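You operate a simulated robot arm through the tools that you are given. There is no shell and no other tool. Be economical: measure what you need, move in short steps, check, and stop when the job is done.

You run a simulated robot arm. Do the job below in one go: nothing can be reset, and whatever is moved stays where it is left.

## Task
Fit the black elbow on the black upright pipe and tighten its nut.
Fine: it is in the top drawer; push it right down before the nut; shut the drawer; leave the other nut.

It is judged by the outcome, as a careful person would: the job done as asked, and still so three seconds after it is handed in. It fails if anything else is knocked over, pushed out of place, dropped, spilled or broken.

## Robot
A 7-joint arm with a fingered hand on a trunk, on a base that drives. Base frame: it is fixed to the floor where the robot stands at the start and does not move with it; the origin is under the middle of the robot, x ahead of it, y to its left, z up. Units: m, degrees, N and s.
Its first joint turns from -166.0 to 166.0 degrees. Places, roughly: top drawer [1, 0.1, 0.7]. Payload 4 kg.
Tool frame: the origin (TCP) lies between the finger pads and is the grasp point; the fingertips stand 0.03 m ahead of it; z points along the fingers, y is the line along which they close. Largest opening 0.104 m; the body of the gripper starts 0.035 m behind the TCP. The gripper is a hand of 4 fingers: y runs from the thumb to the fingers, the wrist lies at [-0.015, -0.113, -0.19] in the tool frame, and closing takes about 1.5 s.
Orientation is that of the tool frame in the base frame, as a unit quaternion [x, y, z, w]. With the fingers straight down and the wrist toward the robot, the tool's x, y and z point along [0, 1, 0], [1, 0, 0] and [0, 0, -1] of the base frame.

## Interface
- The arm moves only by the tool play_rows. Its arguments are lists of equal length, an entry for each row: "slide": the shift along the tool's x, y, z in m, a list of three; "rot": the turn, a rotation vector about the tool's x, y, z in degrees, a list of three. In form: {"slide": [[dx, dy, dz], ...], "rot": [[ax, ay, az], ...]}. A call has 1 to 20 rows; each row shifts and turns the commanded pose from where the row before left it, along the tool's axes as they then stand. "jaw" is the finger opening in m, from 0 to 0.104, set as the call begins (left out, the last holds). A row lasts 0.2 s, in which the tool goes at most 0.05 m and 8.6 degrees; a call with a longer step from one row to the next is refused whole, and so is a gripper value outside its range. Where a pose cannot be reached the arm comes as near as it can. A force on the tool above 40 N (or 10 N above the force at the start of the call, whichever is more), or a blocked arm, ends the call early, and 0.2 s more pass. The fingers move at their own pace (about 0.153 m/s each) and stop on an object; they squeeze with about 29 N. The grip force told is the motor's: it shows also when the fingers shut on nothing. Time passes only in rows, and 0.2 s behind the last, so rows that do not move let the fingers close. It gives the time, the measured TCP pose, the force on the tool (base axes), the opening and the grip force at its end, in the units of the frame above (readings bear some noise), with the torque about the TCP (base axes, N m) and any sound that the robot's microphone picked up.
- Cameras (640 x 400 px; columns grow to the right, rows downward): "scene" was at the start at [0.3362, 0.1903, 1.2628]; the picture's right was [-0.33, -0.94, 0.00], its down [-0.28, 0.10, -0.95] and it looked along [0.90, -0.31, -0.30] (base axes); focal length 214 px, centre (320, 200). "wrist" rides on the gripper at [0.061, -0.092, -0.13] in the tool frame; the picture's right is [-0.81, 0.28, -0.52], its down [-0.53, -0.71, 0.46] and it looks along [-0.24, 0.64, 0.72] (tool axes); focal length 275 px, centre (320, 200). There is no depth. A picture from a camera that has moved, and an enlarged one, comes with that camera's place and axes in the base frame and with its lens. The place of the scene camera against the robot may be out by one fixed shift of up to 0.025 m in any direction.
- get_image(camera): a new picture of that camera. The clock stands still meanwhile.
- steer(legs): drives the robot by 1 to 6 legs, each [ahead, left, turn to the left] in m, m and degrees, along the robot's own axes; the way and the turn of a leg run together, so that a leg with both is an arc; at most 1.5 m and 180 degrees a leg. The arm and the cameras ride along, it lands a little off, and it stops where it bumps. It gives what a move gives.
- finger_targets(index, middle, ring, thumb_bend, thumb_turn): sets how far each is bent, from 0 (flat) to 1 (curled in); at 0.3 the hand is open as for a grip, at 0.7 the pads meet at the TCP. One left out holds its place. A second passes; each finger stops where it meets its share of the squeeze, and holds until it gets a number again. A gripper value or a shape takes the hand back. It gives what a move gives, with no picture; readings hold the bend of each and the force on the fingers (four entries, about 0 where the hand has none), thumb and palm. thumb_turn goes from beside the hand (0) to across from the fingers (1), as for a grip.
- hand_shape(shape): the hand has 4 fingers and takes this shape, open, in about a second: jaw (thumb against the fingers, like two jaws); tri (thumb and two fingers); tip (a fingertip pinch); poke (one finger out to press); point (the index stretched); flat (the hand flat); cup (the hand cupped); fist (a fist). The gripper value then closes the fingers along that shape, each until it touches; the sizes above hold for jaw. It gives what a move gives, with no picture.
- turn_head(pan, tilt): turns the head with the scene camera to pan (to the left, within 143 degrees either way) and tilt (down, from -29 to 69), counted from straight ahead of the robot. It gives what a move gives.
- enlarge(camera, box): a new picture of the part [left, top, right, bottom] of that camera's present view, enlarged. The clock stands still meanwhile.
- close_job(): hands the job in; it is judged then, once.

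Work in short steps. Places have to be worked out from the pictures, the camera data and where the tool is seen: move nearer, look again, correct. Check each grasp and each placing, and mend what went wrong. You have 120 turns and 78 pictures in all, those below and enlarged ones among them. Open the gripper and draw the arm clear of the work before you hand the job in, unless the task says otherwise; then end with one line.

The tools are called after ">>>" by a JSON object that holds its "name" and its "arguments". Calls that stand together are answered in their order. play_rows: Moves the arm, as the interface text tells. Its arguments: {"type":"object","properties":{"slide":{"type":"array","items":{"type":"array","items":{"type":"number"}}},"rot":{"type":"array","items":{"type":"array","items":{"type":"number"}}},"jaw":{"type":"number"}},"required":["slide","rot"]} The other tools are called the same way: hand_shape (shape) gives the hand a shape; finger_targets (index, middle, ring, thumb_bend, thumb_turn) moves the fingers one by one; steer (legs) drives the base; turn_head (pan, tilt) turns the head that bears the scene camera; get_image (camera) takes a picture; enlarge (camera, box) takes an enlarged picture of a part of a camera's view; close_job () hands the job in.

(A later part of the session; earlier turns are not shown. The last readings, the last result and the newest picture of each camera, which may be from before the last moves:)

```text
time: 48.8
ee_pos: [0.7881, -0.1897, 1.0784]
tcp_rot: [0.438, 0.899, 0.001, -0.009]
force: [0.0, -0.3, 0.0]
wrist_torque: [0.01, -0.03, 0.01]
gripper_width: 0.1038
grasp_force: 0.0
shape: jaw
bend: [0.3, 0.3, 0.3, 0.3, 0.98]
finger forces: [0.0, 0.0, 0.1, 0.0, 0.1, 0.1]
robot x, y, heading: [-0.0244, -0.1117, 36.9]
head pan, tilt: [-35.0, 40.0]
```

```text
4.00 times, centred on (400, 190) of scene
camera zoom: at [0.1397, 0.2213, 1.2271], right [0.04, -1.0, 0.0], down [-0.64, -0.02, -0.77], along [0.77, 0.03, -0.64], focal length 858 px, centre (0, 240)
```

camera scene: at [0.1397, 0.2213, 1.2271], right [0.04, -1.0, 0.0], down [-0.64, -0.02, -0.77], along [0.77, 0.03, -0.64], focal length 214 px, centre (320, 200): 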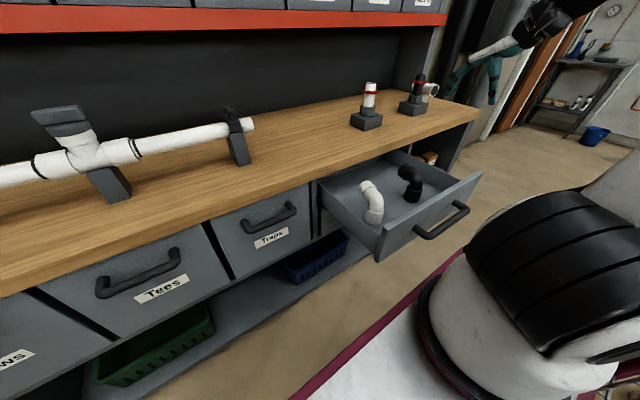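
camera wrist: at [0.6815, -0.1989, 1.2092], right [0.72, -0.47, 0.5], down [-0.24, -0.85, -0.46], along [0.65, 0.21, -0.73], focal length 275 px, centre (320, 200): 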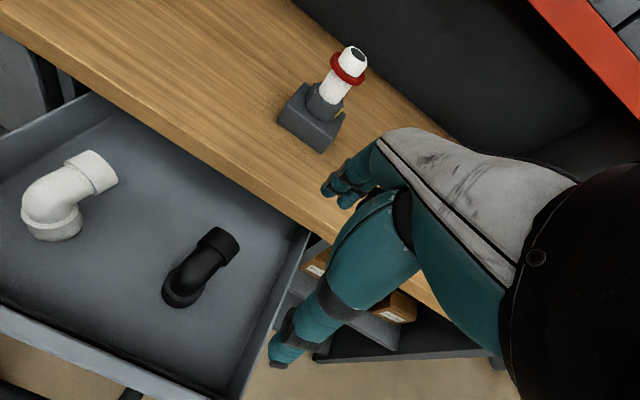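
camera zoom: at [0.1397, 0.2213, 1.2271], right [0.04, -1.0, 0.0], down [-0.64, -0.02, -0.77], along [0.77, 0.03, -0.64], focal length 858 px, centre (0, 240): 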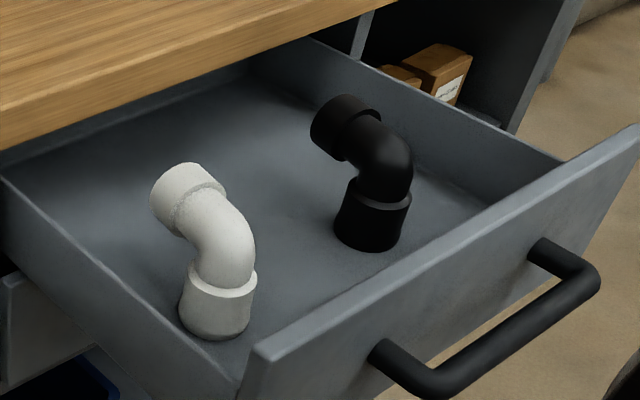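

The elbow stands on its lower socket, axis ≈ (0.775, -0.126), its upper leg pointing to the back at about 24° in the base frame. I turn the hand ~76° so the jaw closes across the elbow (wrist to the right), move above and look.

>>> {"name": "play_rows", "arguments": {"slide": [[0, 0, 0], [0, 0, 0], [0, 0, 0], [0, 0, 0], [0, 0, 0], [0, 0, 0], [0, 0, 0], [0, 0, 0], [0, 0, 0], [-0.007, 0.032, 0], [-0.007, 0.032, 0], [0, 0, 0.04], [0, 0, 0.04], [0, 0, 0.04], [0, 0, 0]], "rot": [[0, 0, -8.4], [0, 0, -8.4], [0, 0, -8.4], [0, 0, -8.4], [0, 0, -8.4], [0, 0, -8.4], [0, 0, -8.4], [0, 0, -8.4], [0, 0, -8.4], [0, 0, 0], [0, 0, 0], [0, 0, 0], [0, 0, 0], [0, 0, 0], [0, 0, 0]]}}

>>> {"name": "get_image", "arguments": {"camera": "wrist"}}

>>> {"name": "enlarge", "arguments": {"camera": "scene", "box": [330, 80, 530, 240]}}

```text
time: 52.0
ee_pos: [0.7733, -0.1225, 0.9581]
tcp_rot: [-0.205, 0.979, 0.007, -0.007]
force: [0.1, -0.3, 0.7]
wrist_torque: [0.0, 0.0, -0.03]
gripper_width: 0.104
grasp_force: 0.0
shape: jaw
bend: [0.3, 0.3, 0.3, 0.3, 0.98]
finger forces: [0.0, 0.0, 0.0, 0.0, 0.0, 0.0]
robot x, y, heading: [-0.0254, -0.1086, 36.9]
head pan, tilt: [-35.0, 40.0]
```

```text
43 pictures are left
camera wrist: at [0.7574, -0.2331, 1.0869], right [0.64, 0.57, 0.51], down [0.77, -0.43, -0.47], along [-0.05, 0.7, -0.72], focal length 275 px, centre (320, 200)
```

wrist: 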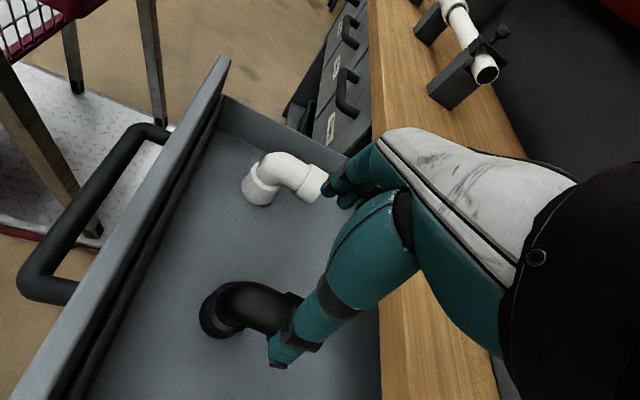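

```text
2.50 times, centred on (430, 160) of scene
camera zoom: at [0.1397, 0.2213, 1.2271], right [0.04, -1.0, 0.0], down [-0.64, -0.02, -0.77], along [0.77, 0.03, -0.64], focal length 536 px, centre (45, 300)
```

zoom: 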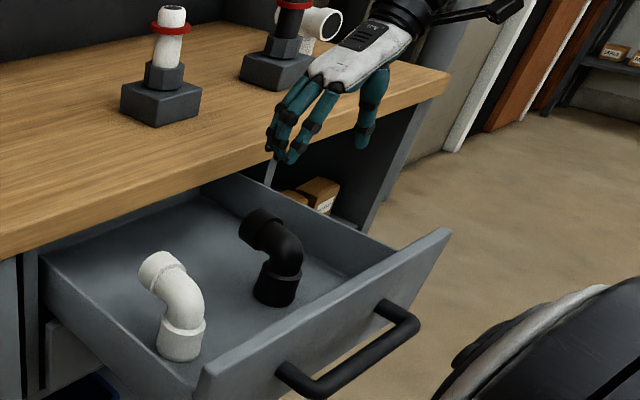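

Aligned over the elbow axis. I turn 6° more and descend to just above it for a check.

>>> {"name": "play_rows", "arguments": {"slide": [[0, -0.003, 0.03], [0, 0, 0.03], [0, 0, 0.03], [0, 0, 0.02], [0, 0, 0]], "rot": [[0, 0, -6], [0, 0, 0], [0, 0, 0], [0, 0, 0], [0, 0, 0]]}}

>>> {"name": "get_image", "arguments": {"camera": "wrist"}}

>>> {"name": "enlarge", "arguments": {"camera": "scene", "box": [350, 110, 490, 230]}}

```text
time: 53.2
ee_pos: [0.7738, -0.1254, 0.8493]
tcp_rot: [-0.256, 0.967, 0.007, -0.005]
force: [-0.6, 0.2, 1.0]
wrist_torque: [0.01, -0.01, 0.02]
gripper_width: 0.1039
grasp_force: 0.1
shape: jaw
bend: [0.3, 0.3, 0.3, 0.3, 0.98]
finger forces: [0.0, 0.0, 0.0, 0.0, 0.1, 0.1]
robot x, y, heading: [-0.0231, -0.1073, 37.0]
head pan, tilt: [-35.0, 40.0]
```

```text
41 pictures are left
camera wrist: at [0.7686, -0.2363, 0.9778], right [0.58, 0.64, 0.51], down [0.81, -0.35, -0.47], along [-0.12, 0.69, -0.72], focal length 275 px, centre (320, 200)
```

wrist: 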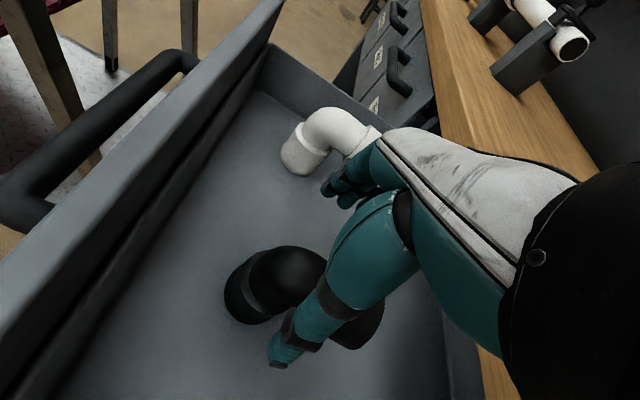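

```text
3.33 times, centred on (420, 170) of scene
camera zoom: at [0.1397, 0.2213, 1.2271], right [0.04, -1.0, 0.0], down [-0.64, -0.02, -0.77], along [0.77, 0.03, -0.64], focal length 715 px, centre (-13, 300)
```

zoom: 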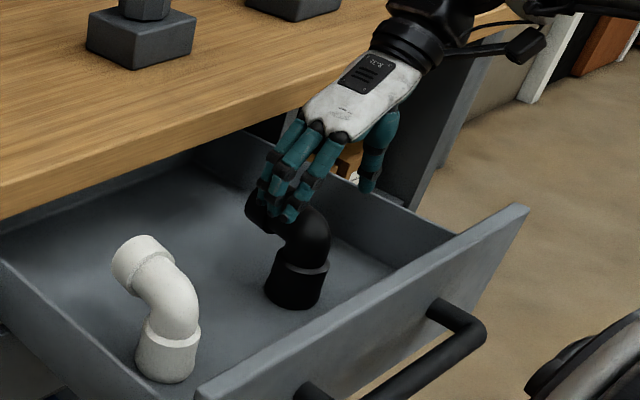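

The elbow axis checks at (0.772, -0.130), the hand straddles it. I descend to z≈0.785 and close.

>>> {"name": "play_rows", "arguments": {"slide": [[0, -0.003, 0.02], [0, 0, 0.02], [0, 0, 0.02], [0, 0, 0.005], [0, 0, 0]], "rot": [[0, 0, 0], [0, 0, 0], [0, 0, 0], [0, 0, 0], [0, 0, 0]]}}

>>> {"name": "play_rows", "arguments": {"slide": [[0, 0, 0], [0, 0, 0], [0, 0, 0], [0, 0, 0], [0, 0, 0], [0, 0, 0], [0, 0, 0]], "rot": [[0, 0, 0], [0, 0, 0], [0, 0, 0], [0, 0, 0], [0, 0, 0], [0, 0, 0], [0, 0, 0]], "jaw": 0.0}}

>>> {"name": "enlarge", "arguments": {"camera": "scene", "box": [350, 110, 490, 230]}}

>>> {"name": "get_image", "arguments": {"camera": "wrist"}}

```text
time: 54.4
ee_pos: [0.7737, -0.1277, 0.7833]
tcp_rot: [-0.256, 0.967, 0.007, -0.006]
force: [-0.5, 0.2, 0.1]
wrist_torque: [-0.03, 0.01, -0.03]
gripper_width: 0.104
grasp_force: 0.1
shape: jaw
bend: [0.3, 0.3, 0.3, 0.3, 0.98]
finger forces: [0.0, 0.1, 0.0, 0.0, 0.1, 0.0]
robot x, y, heading: [-0.0231, -0.1104, 37.0]
head pan, tilt: [-35.0, 40.0]
```

```text
time: 56.0
ee_pos: [0.7734, -0.1286, 0.7829]
tcp_rot: [-0.256, 0.967, 0.006, -0.006]
force: [0.4, -1.3, 7.4]
wrist_torque: [0.22, 0.03, 0.0]
gripper_width: 0.0385
grasp_force: 29.3
shape: jaw
bend: [0.74, 0.47, 0.52, 0.74, 1.0]
finger forces: [15.3, 13.0, 0.2, 0.0, 25.1, 0.1]
robot x, y, heading: [-0.0265, -0.1078, 36.9]
head pan, tilt: [-35.0, 40.0]
```

```text
3.33 times, centred on (420, 170) of scene
camera zoom: at [0.1395, 0.2213, 1.2271], right [0.04, -1.0, 0.0], down [-0.64, -0.02, -0.77], along [0.77, 0.03, -0.64], focal length 715 px, centre (-13, 300)
```

zoom: 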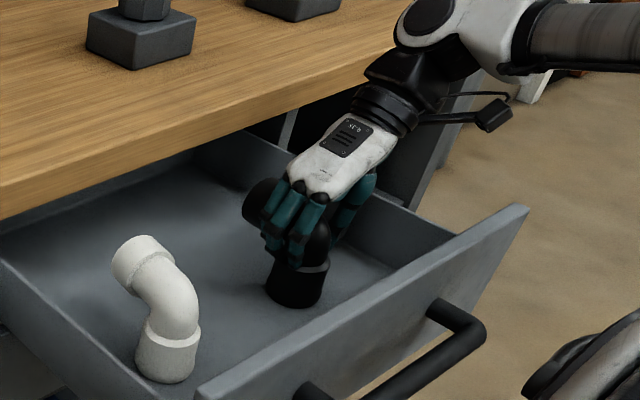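

```text
38 pictures are left
camera wrist: at [0.7692, -0.2388, 0.9123], right [0.58, 0.64, 0.51], down [0.81, -0.35, -0.47], along [-0.12, 0.69, -0.72], focal length 275 px, centre (320, 200)
```

wrist: 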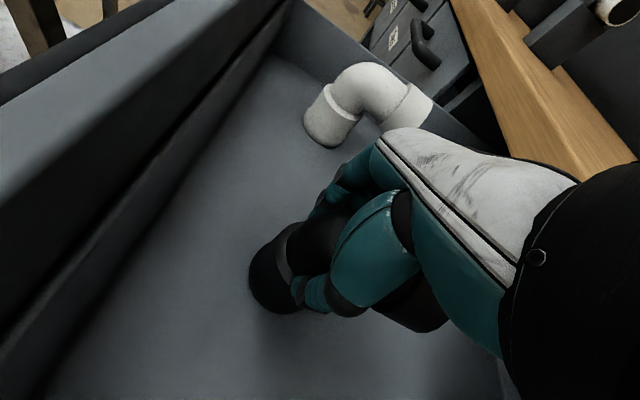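

Gripped between thumb and two fingers. I lift it straight up and check how it hangs.

>>> {"name": "play_rows", "arguments": {"slide": [[0, 0, -0.02], [0, 0, -0.03], [0, 0, -0.04], [0, 0, -0.04], [0, 0, -0.04], [0, 0, -0.04], [0, 0, -0.04], [0, 0, -0.04], [0, 0, -0.04], [0, 0, -0.04], [0, 0, 0]], "rot": [[0, 0, 0], [0, 0, 0], [0, 0, 0], [0, 0, 0], [0, 0, 0], [0, 0, 0], [0, 0, 0], [0, 0, 0], [0, 0, 0], [0, 0, 0], [0, 0, 0]]}}

>>> {"name": "get_image", "arguments": {"camera": "wrist"}}

>>> {"name": "get_image", "arguments": {"camera": "scene"}}

```text
time: 58.4
ee_pos: [0.7789, -0.1321, 1.1539]
tcp_rot: [-0.257, 0.966, 0.006, -0.007]
force: [0.0, 0.8, -1.5]
wrist_torque: [-0.02, 0.02, -0.01]
gripper_width: 0.038
grasp_force: 28.6
shape: jaw
bend: [0.74, 0.48, 0.53, 0.74, 1.0]
finger forces: [15.3, 9.2, 3.0, 0.0, 24.7, 0.0]
robot x, y, heading: [-0.0283, -0.106, 37.2]
head pan, tilt: [-35.0, 40.0]
```

```text
37 pictures are left
camera wrist: at [0.7744, -0.2415, 1.2822], right [0.58, 0.64, 0.51], down [0.81, -0.35, -0.47], along [-0.12, 0.69, -0.72], focal length 275 px, centre (320, 200)
```

wrist: 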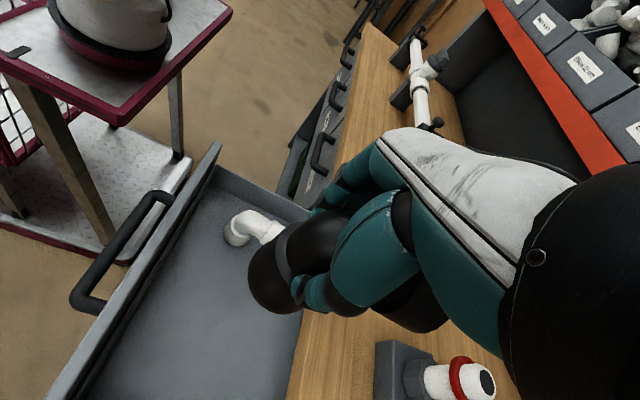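

```text
36 pictures are left
camera scene: at [0.1398, 0.2213, 1.2271], right [0.04, -1.0, 0.0], down [-0.64, -0.02, -0.77], along [0.77, 0.03, -0.64], focal length 214 px, centre (320, 200)
```

scene: 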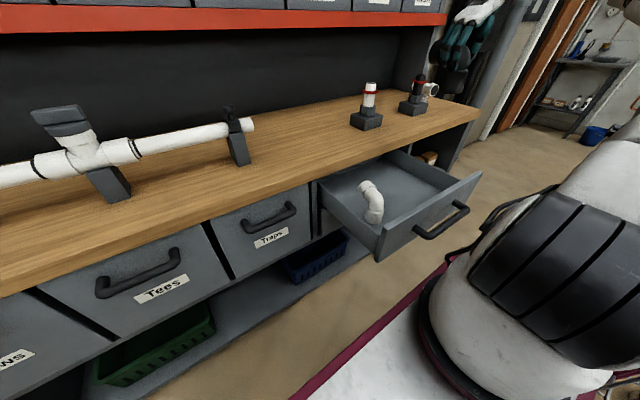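

The elbow is held. I enlarge both views to see its tilt and its offset in the hand.

>>> {"name": "enlarge", "arguments": {"camera": "wrist", "box": [230, 190, 450, 340]}}

>>> {"name": "turn_head", "arguments": {"pan": -55, "tilt": 20}}

>>> {"name": "enlarge", "arguments": {"camera": "scene", "box": [220, 80, 480, 240]}}

```text
2.67 times, centred on (340, 265) of wrist
camera zoom: at [0.7744, -0.2415, 1.2822], right [0.58, 0.64, 0.51], down [0.81, -0.35, -0.47], along [-0.12, 0.69, -0.72], focal length 734 px, centre (267, 27)
```

zoom: 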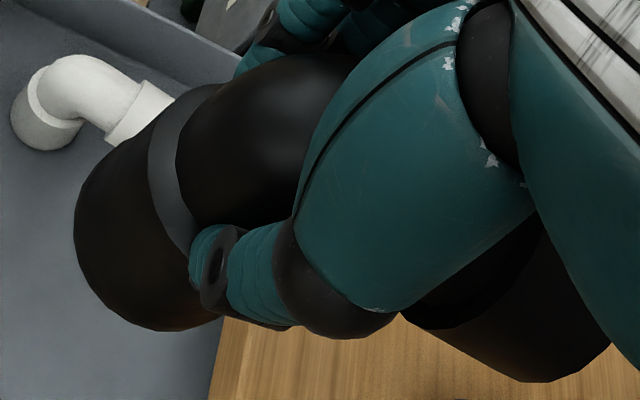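

```text
time: 59.2
ee_pos: [0.7795, -0.1309, 1.1525]
tcp_rot: [-0.256, 0.967, 0.006, -0.006]
force: [-0.1, 0.8, -1.1]
wrist_torque: [-0.01, 0.01, -0.03]
gripper_width: 0.0381
grasp_force: 29.0
shape: jaw
bend: [0.74, 0.48, 0.53, 0.74, 1.0]
finger forces: [15.4, 9.2, 3.1, 0.0, 24.7, 0.1]
robot x, y, heading: [-0.0281, -0.1063, 37.0]
head pan, tilt: [-55.0, 20.0]
```

```text
2.46 times, centred on (350, 160) of scene
camera zoom: at [0.1434, 0.1896, 1.2584], right [-0.31, -0.95, 0.0], down [-0.33, 0.11, -0.94], along [0.89, -0.29, -0.34], focal length 528 px, centre (246, 298)
```

zoom: 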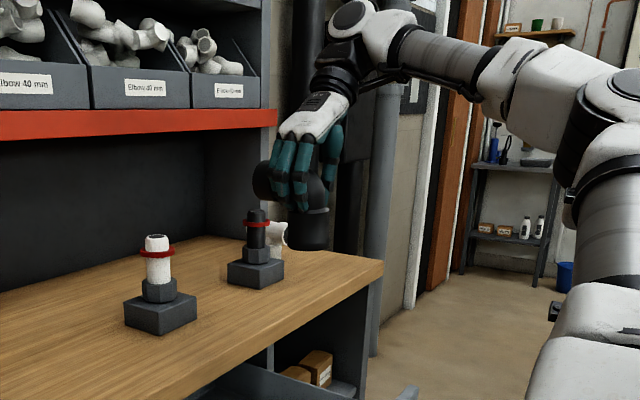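

The elbow hangs upright, offset about 5 mm toward the thumb. I drive to the right (keeping clear of the open drawer) to bring the black pipe within reach.

>>> {"name": "steer", "arguments": {"legs": [[0, -0.43, 0], [0.07, 0, 0]]}}

>>> {"name": "get_image", "arguments": {"camera": "wrist"}}

>>> {"name": "get_image", "arguments": {"camera": "scene"}}

```text
time: 62.4
ee_pos: [1.096, -0.4295, 1.1529]
tcp_rot: [-0.257, 0.966, 0.006, -0.006]
force: [0.7, -1.1, -0.7]
wrist_torque: [-0.03, 0.01, 0.0]
gripper_width: 0.0383
grasp_force: 28.8
shape: jaw
bend: [0.74, 0.48, 0.53, 0.74, 1.0]
finger forces: [15.3, 9.1, 3.0, 0.0, 24.7, 0.0]
robot x, y, heading: [0.2924, -0.4096, 37.0]
head pan, tilt: [-55.0, 20.0]
```

```text
33 pictures are left
camera wrist: at [1.0904, -0.5411, 1.2817], right [0.57, 0.64, 0.51], down [0.81, -0.35, -0.47], along [-0.12, 0.69, -0.72], focal length 275 px, centre (320, 200)
```

wrist: 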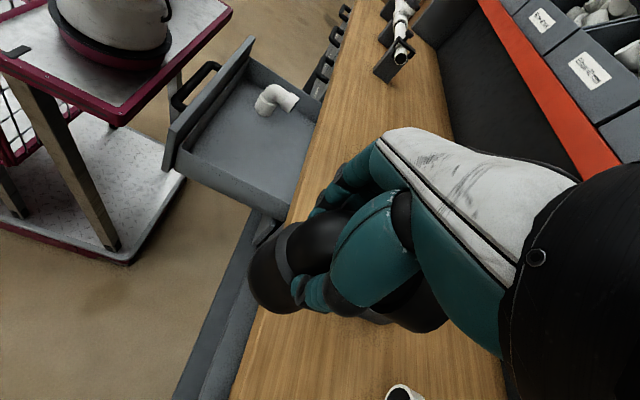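

```text
32 pictures are left
camera scene: at [0.4587, -0.1111, 1.2585], right [-0.31, -0.95, 0.0], down [-0.33, 0.1, -0.94], along [0.89, -0.29, -0.34], focal length 214 px, centre (320, 200)
```

scene: 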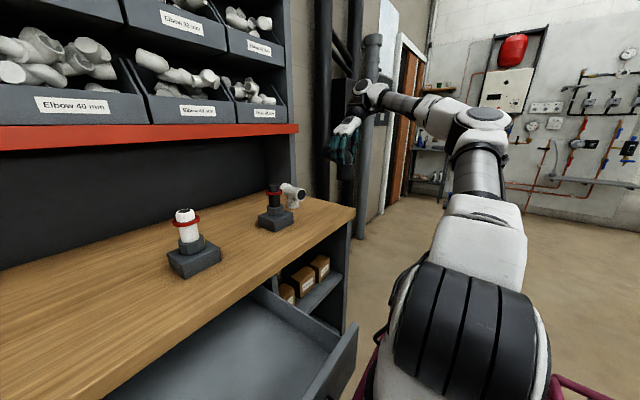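

I enlarge the black pipe in the scene view to measure its position.

>>> {"name": "enlarge", "arguments": {"camera": "scene", "box": [230, 110, 390, 240]}}

```text
3.08 times, centred on (310, 175) of scene
camera zoom: at [0.4587, -0.1111, 1.2585], right [-0.31, -0.95, 0.0], down [-0.33, 0.1, -0.94], along [0.89, -0.29, -0.34], focal length 660 px, centre (351, 277)
```

zoom: 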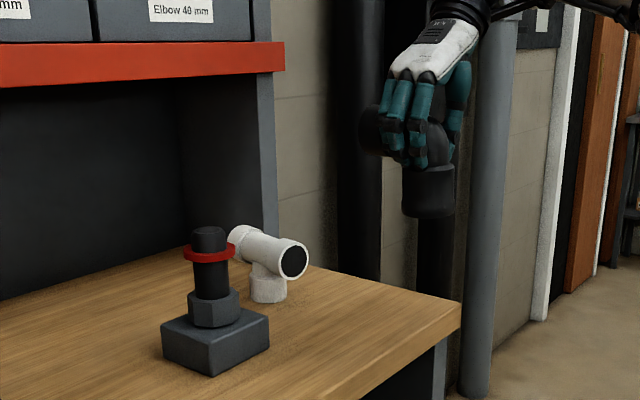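

Measured: pipe axis ≈ (1.199, -0.206), top z≈1.056, ring 1.027, nut ≈0.963; elbow bottom is 0.076 below the TCP. I raise 3 cm and carry the elbow over the pipe.

>>> {"name": "play_rows", "arguments": {"slide": [[0, 0, -0.03], [-0.0333, 0.0248, 0], [-0.0333, 0.0248, 0], [-0.0333, 0.0248, 0], [-0.0333, 0.0248, 0], [-0.0333, 0.0248, 0], [-0.0333, 0.0248, 0], [0, 0, 0]], "rot": [[0, 0, 0], [0, 0, 0], [0, 0, 0], [0, 0, 0], [0, 0, 0], [0, 0, 0], [0, 0, 0], [0, 0, 0]]}}

>>> {"name": "enlarge", "arguments": {"camera": "scene", "box": [220, 120, 360, 230]}}

>>> {"name": "get_image", "arguments": {"camera": "wrist"}}

```text
time: 64.2
ee_pos: [1.1966, -0.2007, 1.1819]
tcp_rot: [-0.257, 0.966, 0.007, -0.007]
force: [0.1, 0.4, -1.4]
wrist_torque: [0.0, 0.05, -0.01]
gripper_width: 0.0381
grasp_force: 28.6
shape: jaw
bend: [0.74, 0.48, 0.53, 0.74, 1.0]
finger forces: [15.1, 8.7, 2.9, 0.0, 24.6, 0.0]
robot x, y, heading: [0.293, -0.405, 37.3]
head pan, tilt: [-55.0, 20.0]
```

```text
3.64 times, centred on (290, 175) of scene
camera zoom: at [0.4585, -0.1111, 1.2585], right [-0.31, -0.95, 0.0], down [-0.33, 0.1, -0.94], along [0.89, -0.29, -0.34], focal length 780 px, centre (429, 291)
```

zoom: 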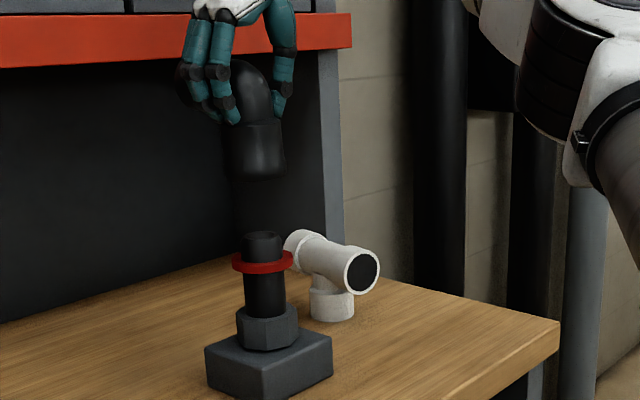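

```text
29 pictures are left
camera wrist: at [1.191, -0.3125, 1.3122], right [0.58, 0.64, 0.51], down [0.81, -0.35, -0.47], along [-0.12, 0.69, -0.72], focal length 275 px, centre (320, 200)
```

wrist: 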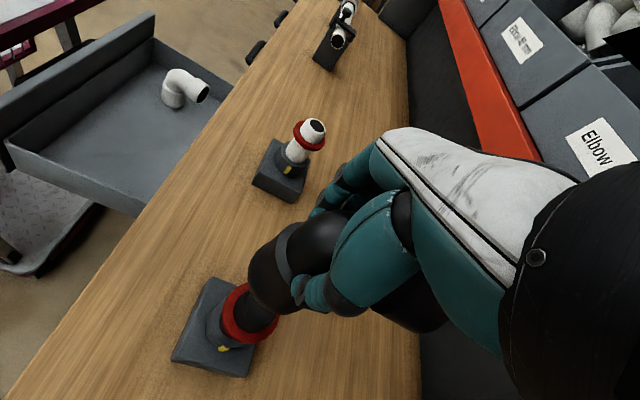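

In the scene view it's laterally aligned; the wrist view says the elbow must go about 9 mm further away from the robot. I correct and lower to ~2 cm above the pipe.

>>> {"name": "play_rows", "arguments": {"slide": [[-0.0047, -0.0079, 0], [0, 0, 0.015], [0, 0, 0.013], [0, 0, 0]], "rot": [[0, 0, 0], [0, 0, 0], [0, 0, 0], [0, 0, 0]]}}

>>> {"name": "enlarge", "arguments": {"camera": "wrist", "box": [150, 190, 390, 390]}}

>>> {"name": "enlarge", "arguments": {"camera": "scene", "box": [240, 130, 330, 220]}}

```text
time: 65.2
ee_pos: [1.203, -0.2059, 1.1542]
tcp_rot: [-0.257, 0.966, 0.006, -0.007]
force: [0.3, 0.7, -1.8]
wrist_torque: [0.0, 0.02, 0.02]
gripper_width: 0.0377
grasp_force: 29.0
shape: jaw
bend: [0.74, 0.48, 0.53, 0.74, 1.0]
finger forces: [15.2, 8.7, 2.9, 0.0, 24.6, 0.0]
robot x, y, heading: [0.293, -0.4074, 37.3]
head pan, tilt: [-55.0, 20.0]
```

```text
2.00 times, centred on (270, 290) of wrist
camera zoom: at [1.198, -0.3169, 1.2841], right [0.57, 0.64, 0.51], down [0.81, -0.35, -0.47], along [-0.12, 0.69, -0.72], focal length 551 px, centre (420, 20)
```

zoom: 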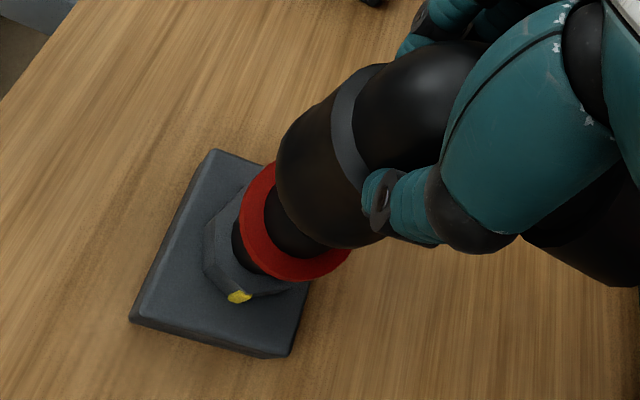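

```text
4.44 times, centred on (285, 175) of scene
camera zoom: at [0.4586, -0.1111, 1.2585], right [-0.31, -0.95, 0.0], down [-0.33, 0.1, -0.94], along [0.89, -0.29, -0.34], focal length 953 px, centre (476, 311)
```

zoom: 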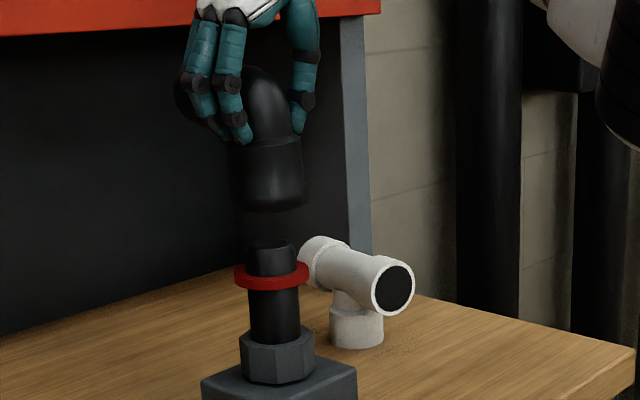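

Nearly concentric in both views (about 2 mm to correct). I nudge and lower gently onto the pipe.

>>> {"name": "play_rows", "arguments": {"slide": [[-0.002, 0, 0.005], [0, 0, 0.008], [0, 0, 0.008], [0, 0, 0.008], [0, 0, 0.008], [0, 0, 0.005], [0, 0, 0]], "rot": [[0, 0, 0], [0, 0, 0], [0, 0, 0], [0, 0, 0], [0, 0, 0], [0, 0, 0], [0, 0, 0]]}}

>>> {"name": "enlarge", "arguments": {"camera": "scene", "box": [240, 130, 330, 220]}}

```text
time: 66.8
ee_pos: [1.2033, -0.2037, 1.1123]
tcp_rot: [-0.258, 0.966, 0.007, -0.007]
force: [1.6, 0.3, -0.8]
wrist_torque: [0.06, -0.14, -0.02]
gripper_width: 0.0381
grasp_force: 29.4
shape: jaw
bend: [0.74, 0.48, 0.53, 0.74, 1.0]
finger forces: [15.1, 9.3, 2.0, 0.0, 25.3, 0.0]
robot x, y, heading: [0.2932, -0.4064, 37.1]
head pan, tilt: [-55.0, 20.0]
```

```text
4.44 times, centred on (285, 175) of scene
camera zoom: at [0.4587, -0.1111, 1.2585], right [-0.31, -0.95, 0.0], down [-0.33, 0.1, -0.94], along [0.89, -0.29, -0.34], focal length 953 px, centre (476, 311)
```

zoom: 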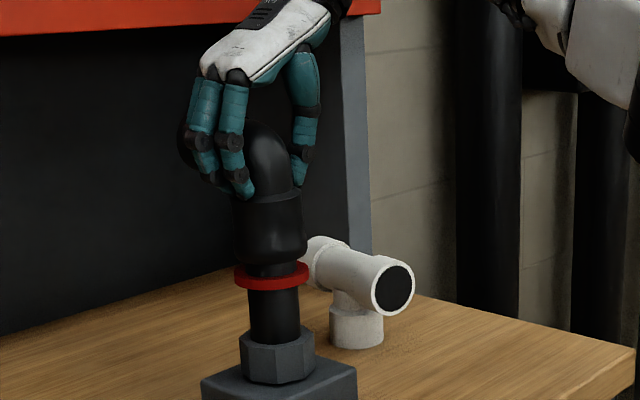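

The socket has slid over the pipe, its rim just above the red ring. I push on down until it resists.

>>> {"name": "play_rows", "arguments": {"slide": [[0, 0, 0.005], [0, 0, 0.005], [0, 0, 0.005], [0, 0, 0.005], [0, 0, 0.005], [0, 0, 0.005], [0, 0, 0.005]], "rot": [[0, 0, 0], [0, 0, 0], [0, 0, 0], [0, 0, 0], [0, 0, 0], [0, 0, 0], [0, 0, 0]]}}

>>> {"name": "enlarge", "arguments": {"camera": "scene", "box": [240, 130, 330, 220]}}

```text
time: 68.4
ee_pos: [1.2033, -0.205, 1.0794]
tcp_rot: [-0.257, 0.966, 0.007, -0.005]
force: [6.4, -0.5, 11.8]
wrist_torque: [0.23, -0.19, -0.09]
gripper_width: 0.0383
grasp_force: 28.6
shape: jaw
bend: [0.74, 0.47, 0.53, 0.74, 1.0]
finger forces: [14.4, 15.3, 1.6, 0.0, 29.2, 0.1]
robot x, y, heading: [0.2911, -0.4093, 37.2]
head pan, tilt: [-55.0, 20.0]
```

```text
4.44 times, centred on (285, 175) of scene
camera zoom: at [0.4585, -0.1112, 1.2586], right [-0.31, -0.95, 0.0], down [-0.33, 0.1, -0.94], along [0.89, -0.29, -0.34], focal length 953 px, centre (476, 311)
```

zoom: 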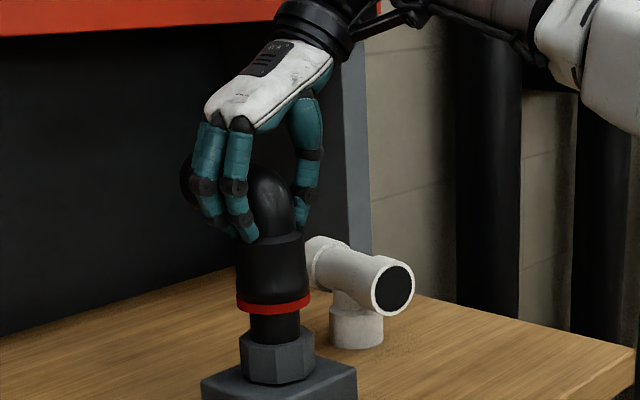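

The ring slides down with the socket at about 12 N. I keep pushing until it really stops.

>>> {"name": "play_rows", "arguments": {"slide": [[0, 0, 0.005], [0, 0, 0.005], [0, 0, 0.005], [0, 0, 0.005], [0, 0, 0.005], [0, 0, 0.005], [0, 0, 0.005], [0, 0, 0.005]], "rot": [[0, 0, 0], [0, 0, 0], [0, 0, 0], [0, 0, 0], [0, 0, 0], [0, 0, 0], [0, 0, 0], [0, 0, 0]]}}

>>> {"name": "enlarge", "arguments": {"camera": "scene", "box": [240, 130, 330, 220]}}

```text
time: 68.9
ee_pos: [1.2026, -0.2035, 1.0794]
tcp_rot: [-0.257, 0.966, 0.01, -0.003]
force: [4.3, -0.8, 14.9]
wrist_torque: [0.18, -0.01, -0.09]
gripper_width: 0.039
grasp_force: 29.2
shape: jaw
bend: [0.74, 0.47, 0.53, 0.74, 1.0]
finger forces: [16.3, 12.9, 1.6, 0.0, 27.3, 0.0]
robot x, y, heading: [0.2902, -0.412, 36.8]
head pan, tilt: [-55.0, 20.0]
stopped in row 2: the force on the tool passed its limit at 45 N (the readings are from after the stop); the commanded pose is now the measured one
```

```text
4.44 times, centred on (285, 175) of scene
camera zoom: at [0.4584, -0.1113, 1.2586], right [-0.31, -0.95, 0.0], down [-0.33, 0.1, -0.94], along [0.89, -0.29, -0.34], focal length 953 px, centre (476, 311)
```

zoom: 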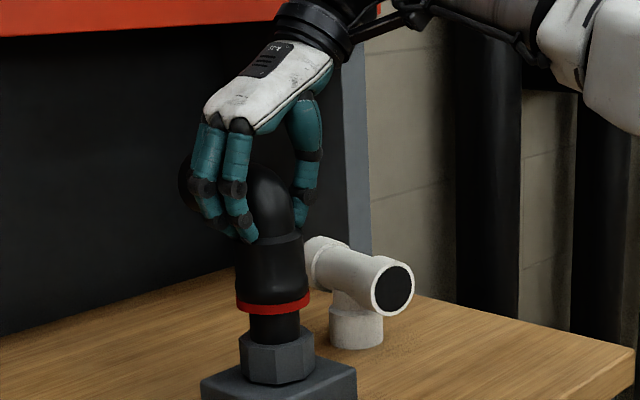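

It stopped hard at 45 N. To be sure it's not just binding, I push once more with a small wiggle about the axis.

>>> {"name": "play_rows", "arguments": {"slide": [[0, 0, 0.001], [0, 0, 0.002], [0, 0, 0.002], [0, 0, 0.002], [0, 0, 0.002], [0, 0, 0.002]], "rot": [[0, 0, 2], [0, 0, -3], [0, 0, 3], [0, 0, -3], [0, 0, 2], [0, 0, -1]]}}

```text
time: 69.5
ee_pos: [1.2027, -0.2036, 1.078]
tcp_rot: [-0.261, 0.965, 0.01, 0.0]
force: [2.5, -1.1, 12.4]
wrist_torque: [0.11, -0.01, -0.04]
gripper_width: 0.0387
grasp_force: 29.1
shape: jaw
bend: [0.74, 0.47, 0.53, 0.74, 1.0]
finger forces: [16.4, 12.2, 1.7, 0.0, 27.3, 0.0]
robot x, y, heading: [0.292, -0.4087, 37.1]
head pan, tilt: [-55.0, 20.0]
stopped in row 3: the force on the tool passed its limit at 43 N (the readings are from after the stop); the commanded pose is now the measured one
```

Seated: the elbow doesn't go further. I open the hand and rise clear.

>>> {"name": "play_rows", "arguments": {"slide": [[0, 0, -0.001], [0, 0, 0], [0, 0, 0], [0, 0, 0], [0, 0, 0], [0, 0, -0.02], [0, 0, -0.03], [0, 0, -0.04], [0, 0, -0.04], [0, 0, -0.04], [0, 0, 0]], "rot": [[0, 0, 0], [0, 0, 0], [0, 0, 0], [0, 0, 0], [0, 0, 0], [0, 0, 0], [0, 0, 0], [0, 0, 0], [0, 0, 0], [0, 0, 0], [0, 0, 0]], "jaw": 0.104}}

>>> {"name": "enlarge", "arguments": {"camera": "scene", "box": [240, 130, 330, 220]}}

>>> {"name": "get_image", "arguments": {"camera": "wrist"}}

```text
time: 71.9
ee_pos: [1.1893, -0.2087, 1.2437]
tcp_rot: [-0.26, 0.966, 0.011, -0.001]
force: [0.5, -0.1, 0.2]
wrist_torque: [-0.01, 0.02, 0.03]
gripper_width: 0.1037
grasp_force: 0.1
shape: jaw
bend: [0.3, 0.3, 0.3, 0.3, 0.98]
finger forces: [0.0, 0.0, 0.0, 0.0, 0.0, 0.0]
out of reach, approached as far as the arm can: row 10
robot x, y, heading: [0.2911, -0.4088, 37.3]
head pan, tilt: [-55.0, 20.0]
```

```text
4.44 times, centred on (285, 175) of scene
camera zoom: at [0.4589, -0.1112, 1.2585], right [-0.31, -0.95, 0.0], down [-0.33, 0.1, -0.94], along [0.89, -0.29, -0.34], focal length 953 px, centre (476, 311)
```

zoom: 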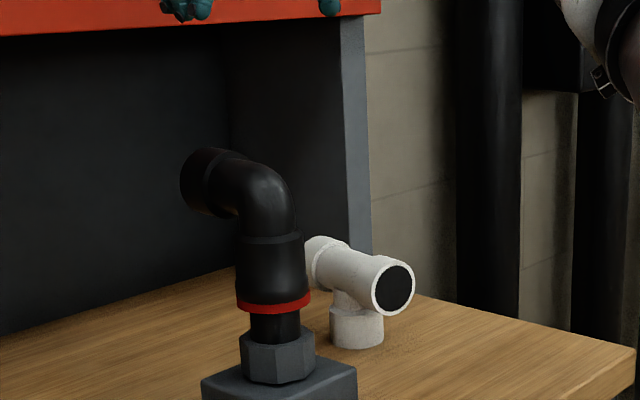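

```text
22 pictures are left
camera wrist: at [1.1838, -0.3216, 1.3715], right [0.57, 0.63, 0.53], down [0.82, -0.34, -0.47], along [-0.12, 0.69, -0.71], focal length 275 px, centre (320, 200)
```

wrist: 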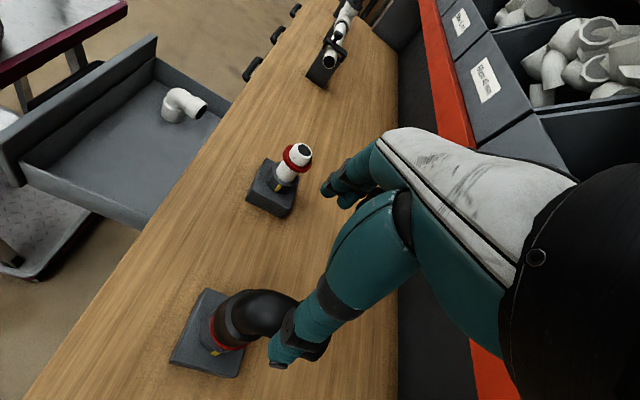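

The elbow stands upright and seated on the pipe. Now for the nut: I move the hand to the front-right of the fitting, take the fingertip-pinch shape, and tilt it so the fingers come in level with the nut from the side.

>>> {"name": "play_rows", "arguments": {"slide": [[0.0325, -0.016, 0], [0.0325, -0.016, 0], [0.0325, -0.016, 0], [0, 0, 0], [0, 0, 0], [0, 0, 0], [0, 0, 0], [0, 0, 0], [0, 0, 0], [0, 0, 0], [0, 0, 0], [0, 0, 0], [0, 0, 0], [0, 0, 0], [0, 0, 0]], "rot": [[0, 0, 0], [0, 0, 0], [0, 0, 0], [0, 0, -7], [0, 0, -7], [0, 0, -6], [0, -8.2, 0], [0, -8.2, 0], [0, -8.2, 0], [0, -8.2, 0], [0, -8.2, 0], [0, -8.2, 0], [0, -8.2, 0], [0, -8, 0], [0, 0, 0]]}}

>>> {"name": "hand_shape", "arguments": {"shape": "tip"}}

>>> {"name": "get_image", "arguments": {"camera": "wrist"}}

```text
time: 75.1
ee_pos: [1.1228, -0.2938, 1.2341]
tcp_rot: [-0.315, 0.785, 0.205, 0.493]
force: [-0.8, 0.8, -0.1]
wrist_torque: [-0.02, -0.03, 0.01]
gripper_width: 0.104
grasp_force: 0.0
shape: jaw
bend: [0.3, 0.3, 0.3, 0.3, 0.98]
finger forces: [0.0, 0.0, 0.0, 0.0, 0.0, 0.0]
out of reach, approached as far as the arm can: row 5, 6
robot x, y, heading: [0.2945, -0.4096, 37.0]
head pan, tilt: [-55.0, 20.0]
```

```text
time: 76.0
ee_pos: [1.1227, -0.2929, 1.2324]
tcp_rot: [-0.314, 0.785, 0.204, 0.494]
force: [-0.1, 0.2, -0.1]
wrist_torque: [0.02, 0.01, 0.01]
gripper_width: 0.104
grasp_force: 0.0
shape: tip
bend: [0.3, 0.98, 0.99, 0.3, 0.98]
finger forces: [0.0, 0.0, 0.0, 0.1, 0.0, 0.1]
robot x, y, heading: [0.2917, -0.4067, 37.0]
head pan, tilt: [-55.0, 20.0]
```

```text
21 pictures are left
camera wrist: at [1.0841, -0.4594, 1.2332], right [-0.27, 0.11, 0.96], down [0.96, -0.07, 0.28], along [0.1, 0.99, -0.08], focal length 275 px, centre (320, 200)
```

wrist: 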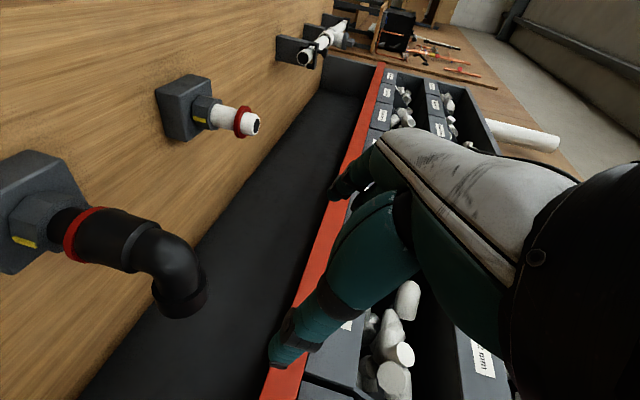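

The pinch shape leaves only index and thumb out, with the fingers 25° below level. I lower to just above nut height, standing off, and look again.

>>> {"name": "play_rows", "arguments": {"slide": [[0.0385, 0, 0.018], [0.0385, 0, 0.018], [0.0385, 0, 0.018], [0.0385, 0, 0.018], [0, 0, 0]], "rot": [[0, 0, 0], [0, 0, 0], [0, 0, 0], [0, 0, 0], [0, 0, 0]]}}

>>> {"name": "get_image", "arguments": {"camera": "wrist"}}

>>> {"name": "enlarge", "arguments": {"camera": "scene", "box": [230, 120, 370, 230]}}

```text
time: 77.2
ee_pos: [1.1202, -0.2937, 1.0632]
tcp_rot: [-0.314, 0.786, 0.205, 0.492]
force: [0.0, 0.3, 0.6]
wrist_torque: [0.04, -0.02, -0.01]
gripper_width: 0.104
grasp_force: 0.0
shape: tip
bend: [0.3, 0.98, 0.99, 0.3, 0.98]
finger forces: [0.0, 0.1, 0.0, 0.1, 0.0, 0.1]
robot x, y, heading: [0.2893, -0.4033, 37.2]
head pan, tilt: [-55.0, 20.0]
```

```text
20 pictures are left
camera wrist: at [1.0821, -0.4598, 1.0638], right [-0.27, 0.11, 0.96], down [0.96, -0.07, 0.28], along [0.1, 0.99, -0.08], focal length 275 px, centre (320, 200)
```

wrist: 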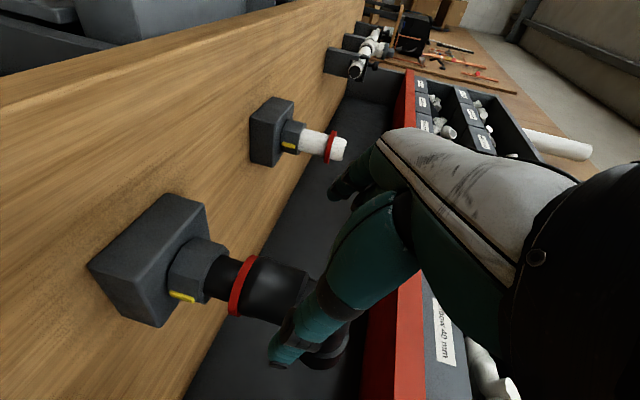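

```text
3.64 times, centred on (300, 175) of scene
camera zoom: at [0.4588, -0.1112, 1.2585], right [-0.31, -0.95, 0.0], down [-0.33, 0.1, -0.94], along [0.89, -0.29, -0.34], focal length 780 px, centre (393, 291)
```

zoom: 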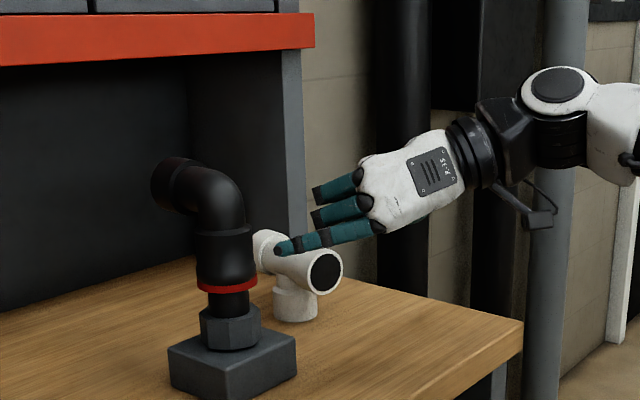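

The index is the lowest finger, ready to pinch. Nut centre ≈ (1.208, -0.208, 0.948). I flatten the tilt by 8°, drop to nut level and advance most of the way.

>>> {"name": "play_rows", "arguments": {"slide": [[0, 0, 0], [0.035, 0, 0], [0.0345, 0, 0], [0, 0, 0.03], [0, 0, 0.03], [0, 0, 0.03], [0, 0, 0]], "rot": [[0, -8, 0], [0, 0, 0], [0, 0, 0], [0, 0, 0], [0, 0, 0], [0, 0, 0], [0, 0, 0]]}}

>>> {"name": "get_image", "arguments": {"camera": "wrist"}}

>>> {"name": "enlarge", "arguments": {"camera": "scene", "box": [240, 140, 350, 230]}}

```text
time: 78.8
ee_pos: [1.1674, -0.2471, 0.9698]
tcp_rot: [-0.299, 0.749, 0.226, 0.547]
force: [0.2, -0.1, -0.6]
wrist_torque: [0.0, 0.01, -0.03]
gripper_width: 0.1039
grasp_force: 0.1
shape: tip
bend: [0.3, 0.98, 0.99, 0.3, 0.98]
finger forces: [0.0, 0.1, 0.1, 0.0, 0.0, 0.0]
robot x, y, heading: [0.2915, -0.4079, 37.4]
head pan, tilt: [-55.0, 20.0]
```

```text
18 pictures are left
camera wrist: at [1.1291, -0.412, 0.9492], right [-0.36, 0.02, 0.93], down [0.93, -0.1, 0.36], along [0.1, 0.99, 0.02], focal length 275 px, centre (320, 200)
```

wrist: 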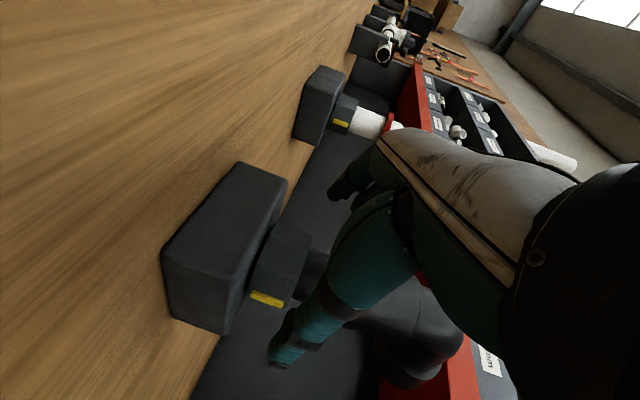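

```text
4.44 times, centred on (295, 185) of scene
camera zoom: at [0.4587, -0.1112, 1.2585], right [-0.31, -0.95, 0.0], down [-0.33, 0.1, -0.94], along [0.89, -0.29, -0.34], focal length 953 px, centre (431, 267)
```

zoom: 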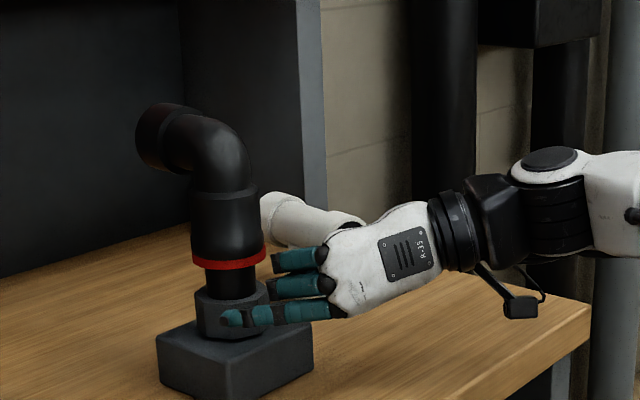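

Index is level with the nut and centred. I advance the last 5 cm and close the pinch on it.

>>> {"name": "play_rows", "arguments": {"slide": [[0, 0, 0.02], [0, 0, 0.02], [0, 0, 0.01], [0, 0, 0]], "rot": [[0, 0, 0], [0, 0, 0], [0, 0, 0], [0, 0, 0]]}}

>>> {"name": "play_rows", "arguments": {"slide": [[0, 0, 0], [0, 0, 0], [0, 0, 0], [0, 0, 0], [0, 0, 0], [0, 0, 0], [0, 0, 0]], "rot": [[0, 0, 0], [0, 0, 0], [0, 0, 0], [0, 0, 0], [0, 0, 0], [0, 0, 0], [0, 0, 0]], "jaw": 0.0}}

>>> {"name": "enlarge", "arguments": {"camera": "scene", "box": [240, 140, 350, 230]}}

```text
time: 79.6
ee_pos: [1.1926, -0.2188, 0.9583]
tcp_rot: [-0.303, 0.747, 0.229, 0.546]
force: [-22.0, -11.6, 8.3]
wrist_torque: [0.38, -0.63, 0.06]
gripper_width: 0.1041
grasp_force: 0.1
shape: tip
bend: [0.3, 0.98, 1.0, 0.3, 0.98]
finger forces: [0.0, 0.0, 24.4, 0.0, 0.0, 0.1]
robot x, y, heading: [0.2898, -0.4079, 37.1]
head pan, tilt: [-55.0, 20.0]
stopped in row 3: the force on the tool passed its limit at 51 N (the readings are from after the stop); the commanded pose is now the measured one
```

```text
time: 80.4
ee_pos: [1.1921, -0.2183, 0.9574]
tcp_rot: [-0.303, 0.747, 0.23, 0.546]
force: [-17.1, -10.7, 8.6]
wrist_torque: [0.41, -0.71, 0.0]
gripper_width: 0.0518
grasp_force: 28.7
shape: tip
bend: [0.73, 1.0, 1.0, 0.69, 1.0]
finger forces: [24.1, 0.1, 25.7, 0.1, 27.7, 0.0]
robot x, y, heading: [0.2947, -0.4081, 36.9]
head pan, tilt: [-55.0, 20.0]
stopped in row 4: the force on the tool passed its limit at 41 N (the readings are from after the stop); the commanded pose is now the measured one
```

```text
4.44 times, centred on (295, 185) of scene
camera zoom: at [0.4572, -0.1122, 1.2587], right [-0.31, -0.95, 0.0], down [-0.33, 0.11, -0.94], along [0.89, -0.29, -0.34], focal length 953 px, centre (431, 267)
```

zoom: 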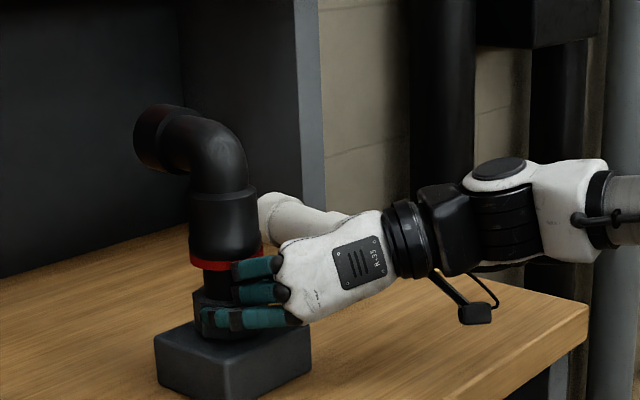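

The pinch is on the nut (52 mm), but the curled ring finger bears on the elbow. I reopen, back off 12 mm and close again.

>>> {"name": "play_rows", "arguments": {"slide": [[0, 0, 0], [0, 0, 0], [0, 0, 0], [0, 0, -0.006], [0, 0, -0.006], [0, 0, 0]], "rot": [[0, 0, 0], [0, 0, 0], [0, 0, 0], [0, 0, 0], [0, 0, 0], [0, 0, 0]], "jaw": 0.1}}

>>> {"name": "play_rows", "arguments": {"slide": [[0, 0, 0], [0, 0, 0], [0, 0, 0], [0, 0, 0], [0, 0, 0], [0, 0, 0], [0, 0, 0]], "rot": [[0, 0, 0], [0, 0, 0], [0, 0, 0], [0, 0, 0], [0, 0, 0], [0, 0, 0], [0, 0, 0]], "jaw": 0.0}}

>>> {"name": "get_image", "arguments": {"camera": "wrist"}}

```text
time: 81.8
ee_pos: [1.1847, -0.2249, 0.9591]
tcp_rot: [-0.302, 0.747, 0.229, 0.546]
force: [-0.4, 0.1, 0.2]
wrist_torque: [0.0, 0.0, -0.01]
gripper_width: 0.0996
grasp_force: 0.1
shape: tip
bend: [0.31, 0.98, 0.99, 0.31, 0.98]
finger forces: [0.0, 0.0, 0.0, 0.0, 0.0, 0.0]
robot x, y, heading: [0.2914, -0.4042, 37.3]
head pan, tilt: [-55.0, 20.0]
```

```text
time: 83.4
ee_pos: [1.1856, -0.2266, 0.9607]
tcp_rot: [-0.303, 0.747, 0.229, 0.545]
force: [-4.4, -3.6, 0.3]
wrist_torque: [0.01, 0.03, 0.01]
gripper_width: 0.0468
grasp_force: 28.8
shape: tip
bend: [0.74, 1.0, 1.0, 0.72, 1.0]
finger forces: [26.3, 0.0, 0.0, 0.0, 22.6, 0.0]
robot x, y, heading: [0.2903, -0.4079, 37.3]
head pan, tilt: [-55.0, 20.0]
```

```text
15 pictures are left
camera wrist: at [1.1486, -0.3911, 0.9395], right [-0.36, 0.01, 0.93], down [0.93, -0.09, 0.36], along [0.09, 1.0, 0.02], focal length 275 px, centre (320, 200)
```

wrist: 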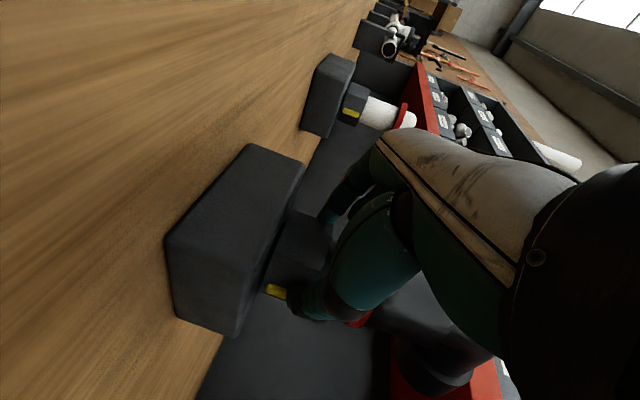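

Now a clean two-point pinch on the nut. I turn clockwise (seen from above) about the nut's axis by 30° and watch torque and slip.

>>> {"name": "play_rows", "arguments": {"slide": [[0, 0.0025, 0], [0, 0.0025, 0], [0, 0.0025, 0], [0, 0.0025, 0], [0, 0.0025, 0], [0, 0.0025, 0], [0, 0, 0]], "rot": [[4.78, 0, 1.45], [4.78, 0, 1.45], [4.78, 0, 1.45], [4.78, 0, 1.45], [4.78, 0, 1.45], [4.78, 0, 1.45], [0, 0, 0]]}}

>>> {"name": "get_image", "arguments": {"camera": "wrist"}}

```text
time: 85.0
ee_pos: [1.1768, -0.2119, 0.9601]
tcp_rot: [-0.102, 0.802, 0.078, 0.584]
force: [-10.2, 2.8, 1.3]
wrist_torque: [0.03, 0.04, 0.22]
gripper_width: 0.0471
grasp_force: 28.8
shape: tip
bend: [0.74, 1.0, 1.0, 0.73, 1.0]
finger forces: [30.5, 0.0, 0.0, 0.0, 21.4, 0.0]
robot x, y, heading: [0.2928, -0.4068, 37.4]
head pan, tilt: [-55.0, 20.0]
```

```text
14 pictures are left
camera wrist: at [1.0624, -0.3375, 0.9409], right [-0.31, 0.2, 0.93], down [0.76, -0.54, 0.36], along [0.58, 0.82, 0.01], focal length 275 px, centre (320, 200)
```

wrist: 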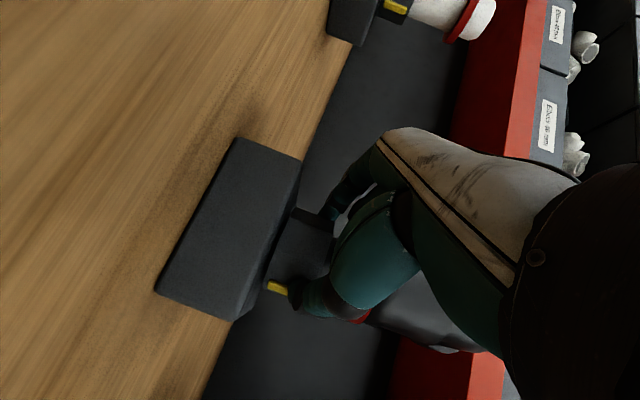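

The yellow mark moved along with the thumb, so the nut turned 30°. I continue another 30°.

>>> {"name": "play_rows", "arguments": {"slide": [[0, 0.0025, 0], [0, 0.0025, 0], [0, 0.0025, 0], [0, 0.0025, 0], [0, 0.0025, 0], [0, 0.0025, 0], [0, 0, 0]], "rot": [[4.78, 0, 1.45], [4.78, 0, 1.45], [4.78, 0, 1.45], [4.78, 0, 1.45], [4.78, 0, 1.45], [4.78, 0, 1.45], [0, 0, 0]]}}

>>> {"name": "get_image", "arguments": {"camera": "wrist"}}

```text
time: 86.6
ee_pos: [1.1753, -0.1972, 0.9599]
tcp_rot: [0.105, 0.801, -0.079, 0.584]
force: [-22.0, 10.7, 2.7]
wrist_torque: [0.05, 0.12, 0.27]
gripper_width: 0.0489
grasp_force: 29.2
shape: tip
bend: [0.74, 1.0, 1.0, 0.75, 1.0]
finger forces: [31.6, 0.0, 0.0, 0.1, 26.7, 0.0]
robot x, y, heading: [0.2906, -0.4073, 37.2]
head pan, tilt: [-55.0, 20.0]
```

```text
13 pictures are left
camera wrist: at [1.0146, -0.2477, 0.9423], right [-0.16, 0.33, 0.93], down [0.39, -0.84, 0.37], along [0.91, 0.42, 0.01], focal length 275 px, centre (320, 200)
```

wrist: 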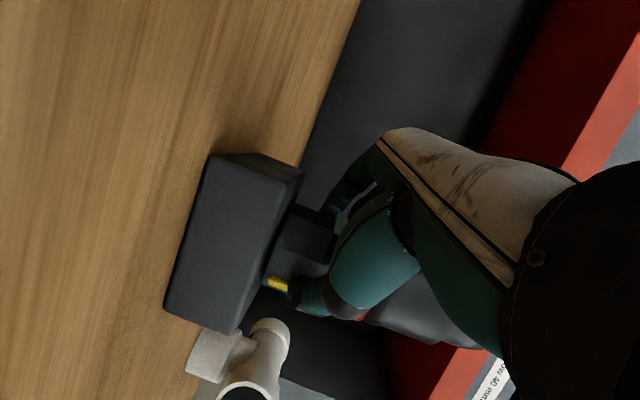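

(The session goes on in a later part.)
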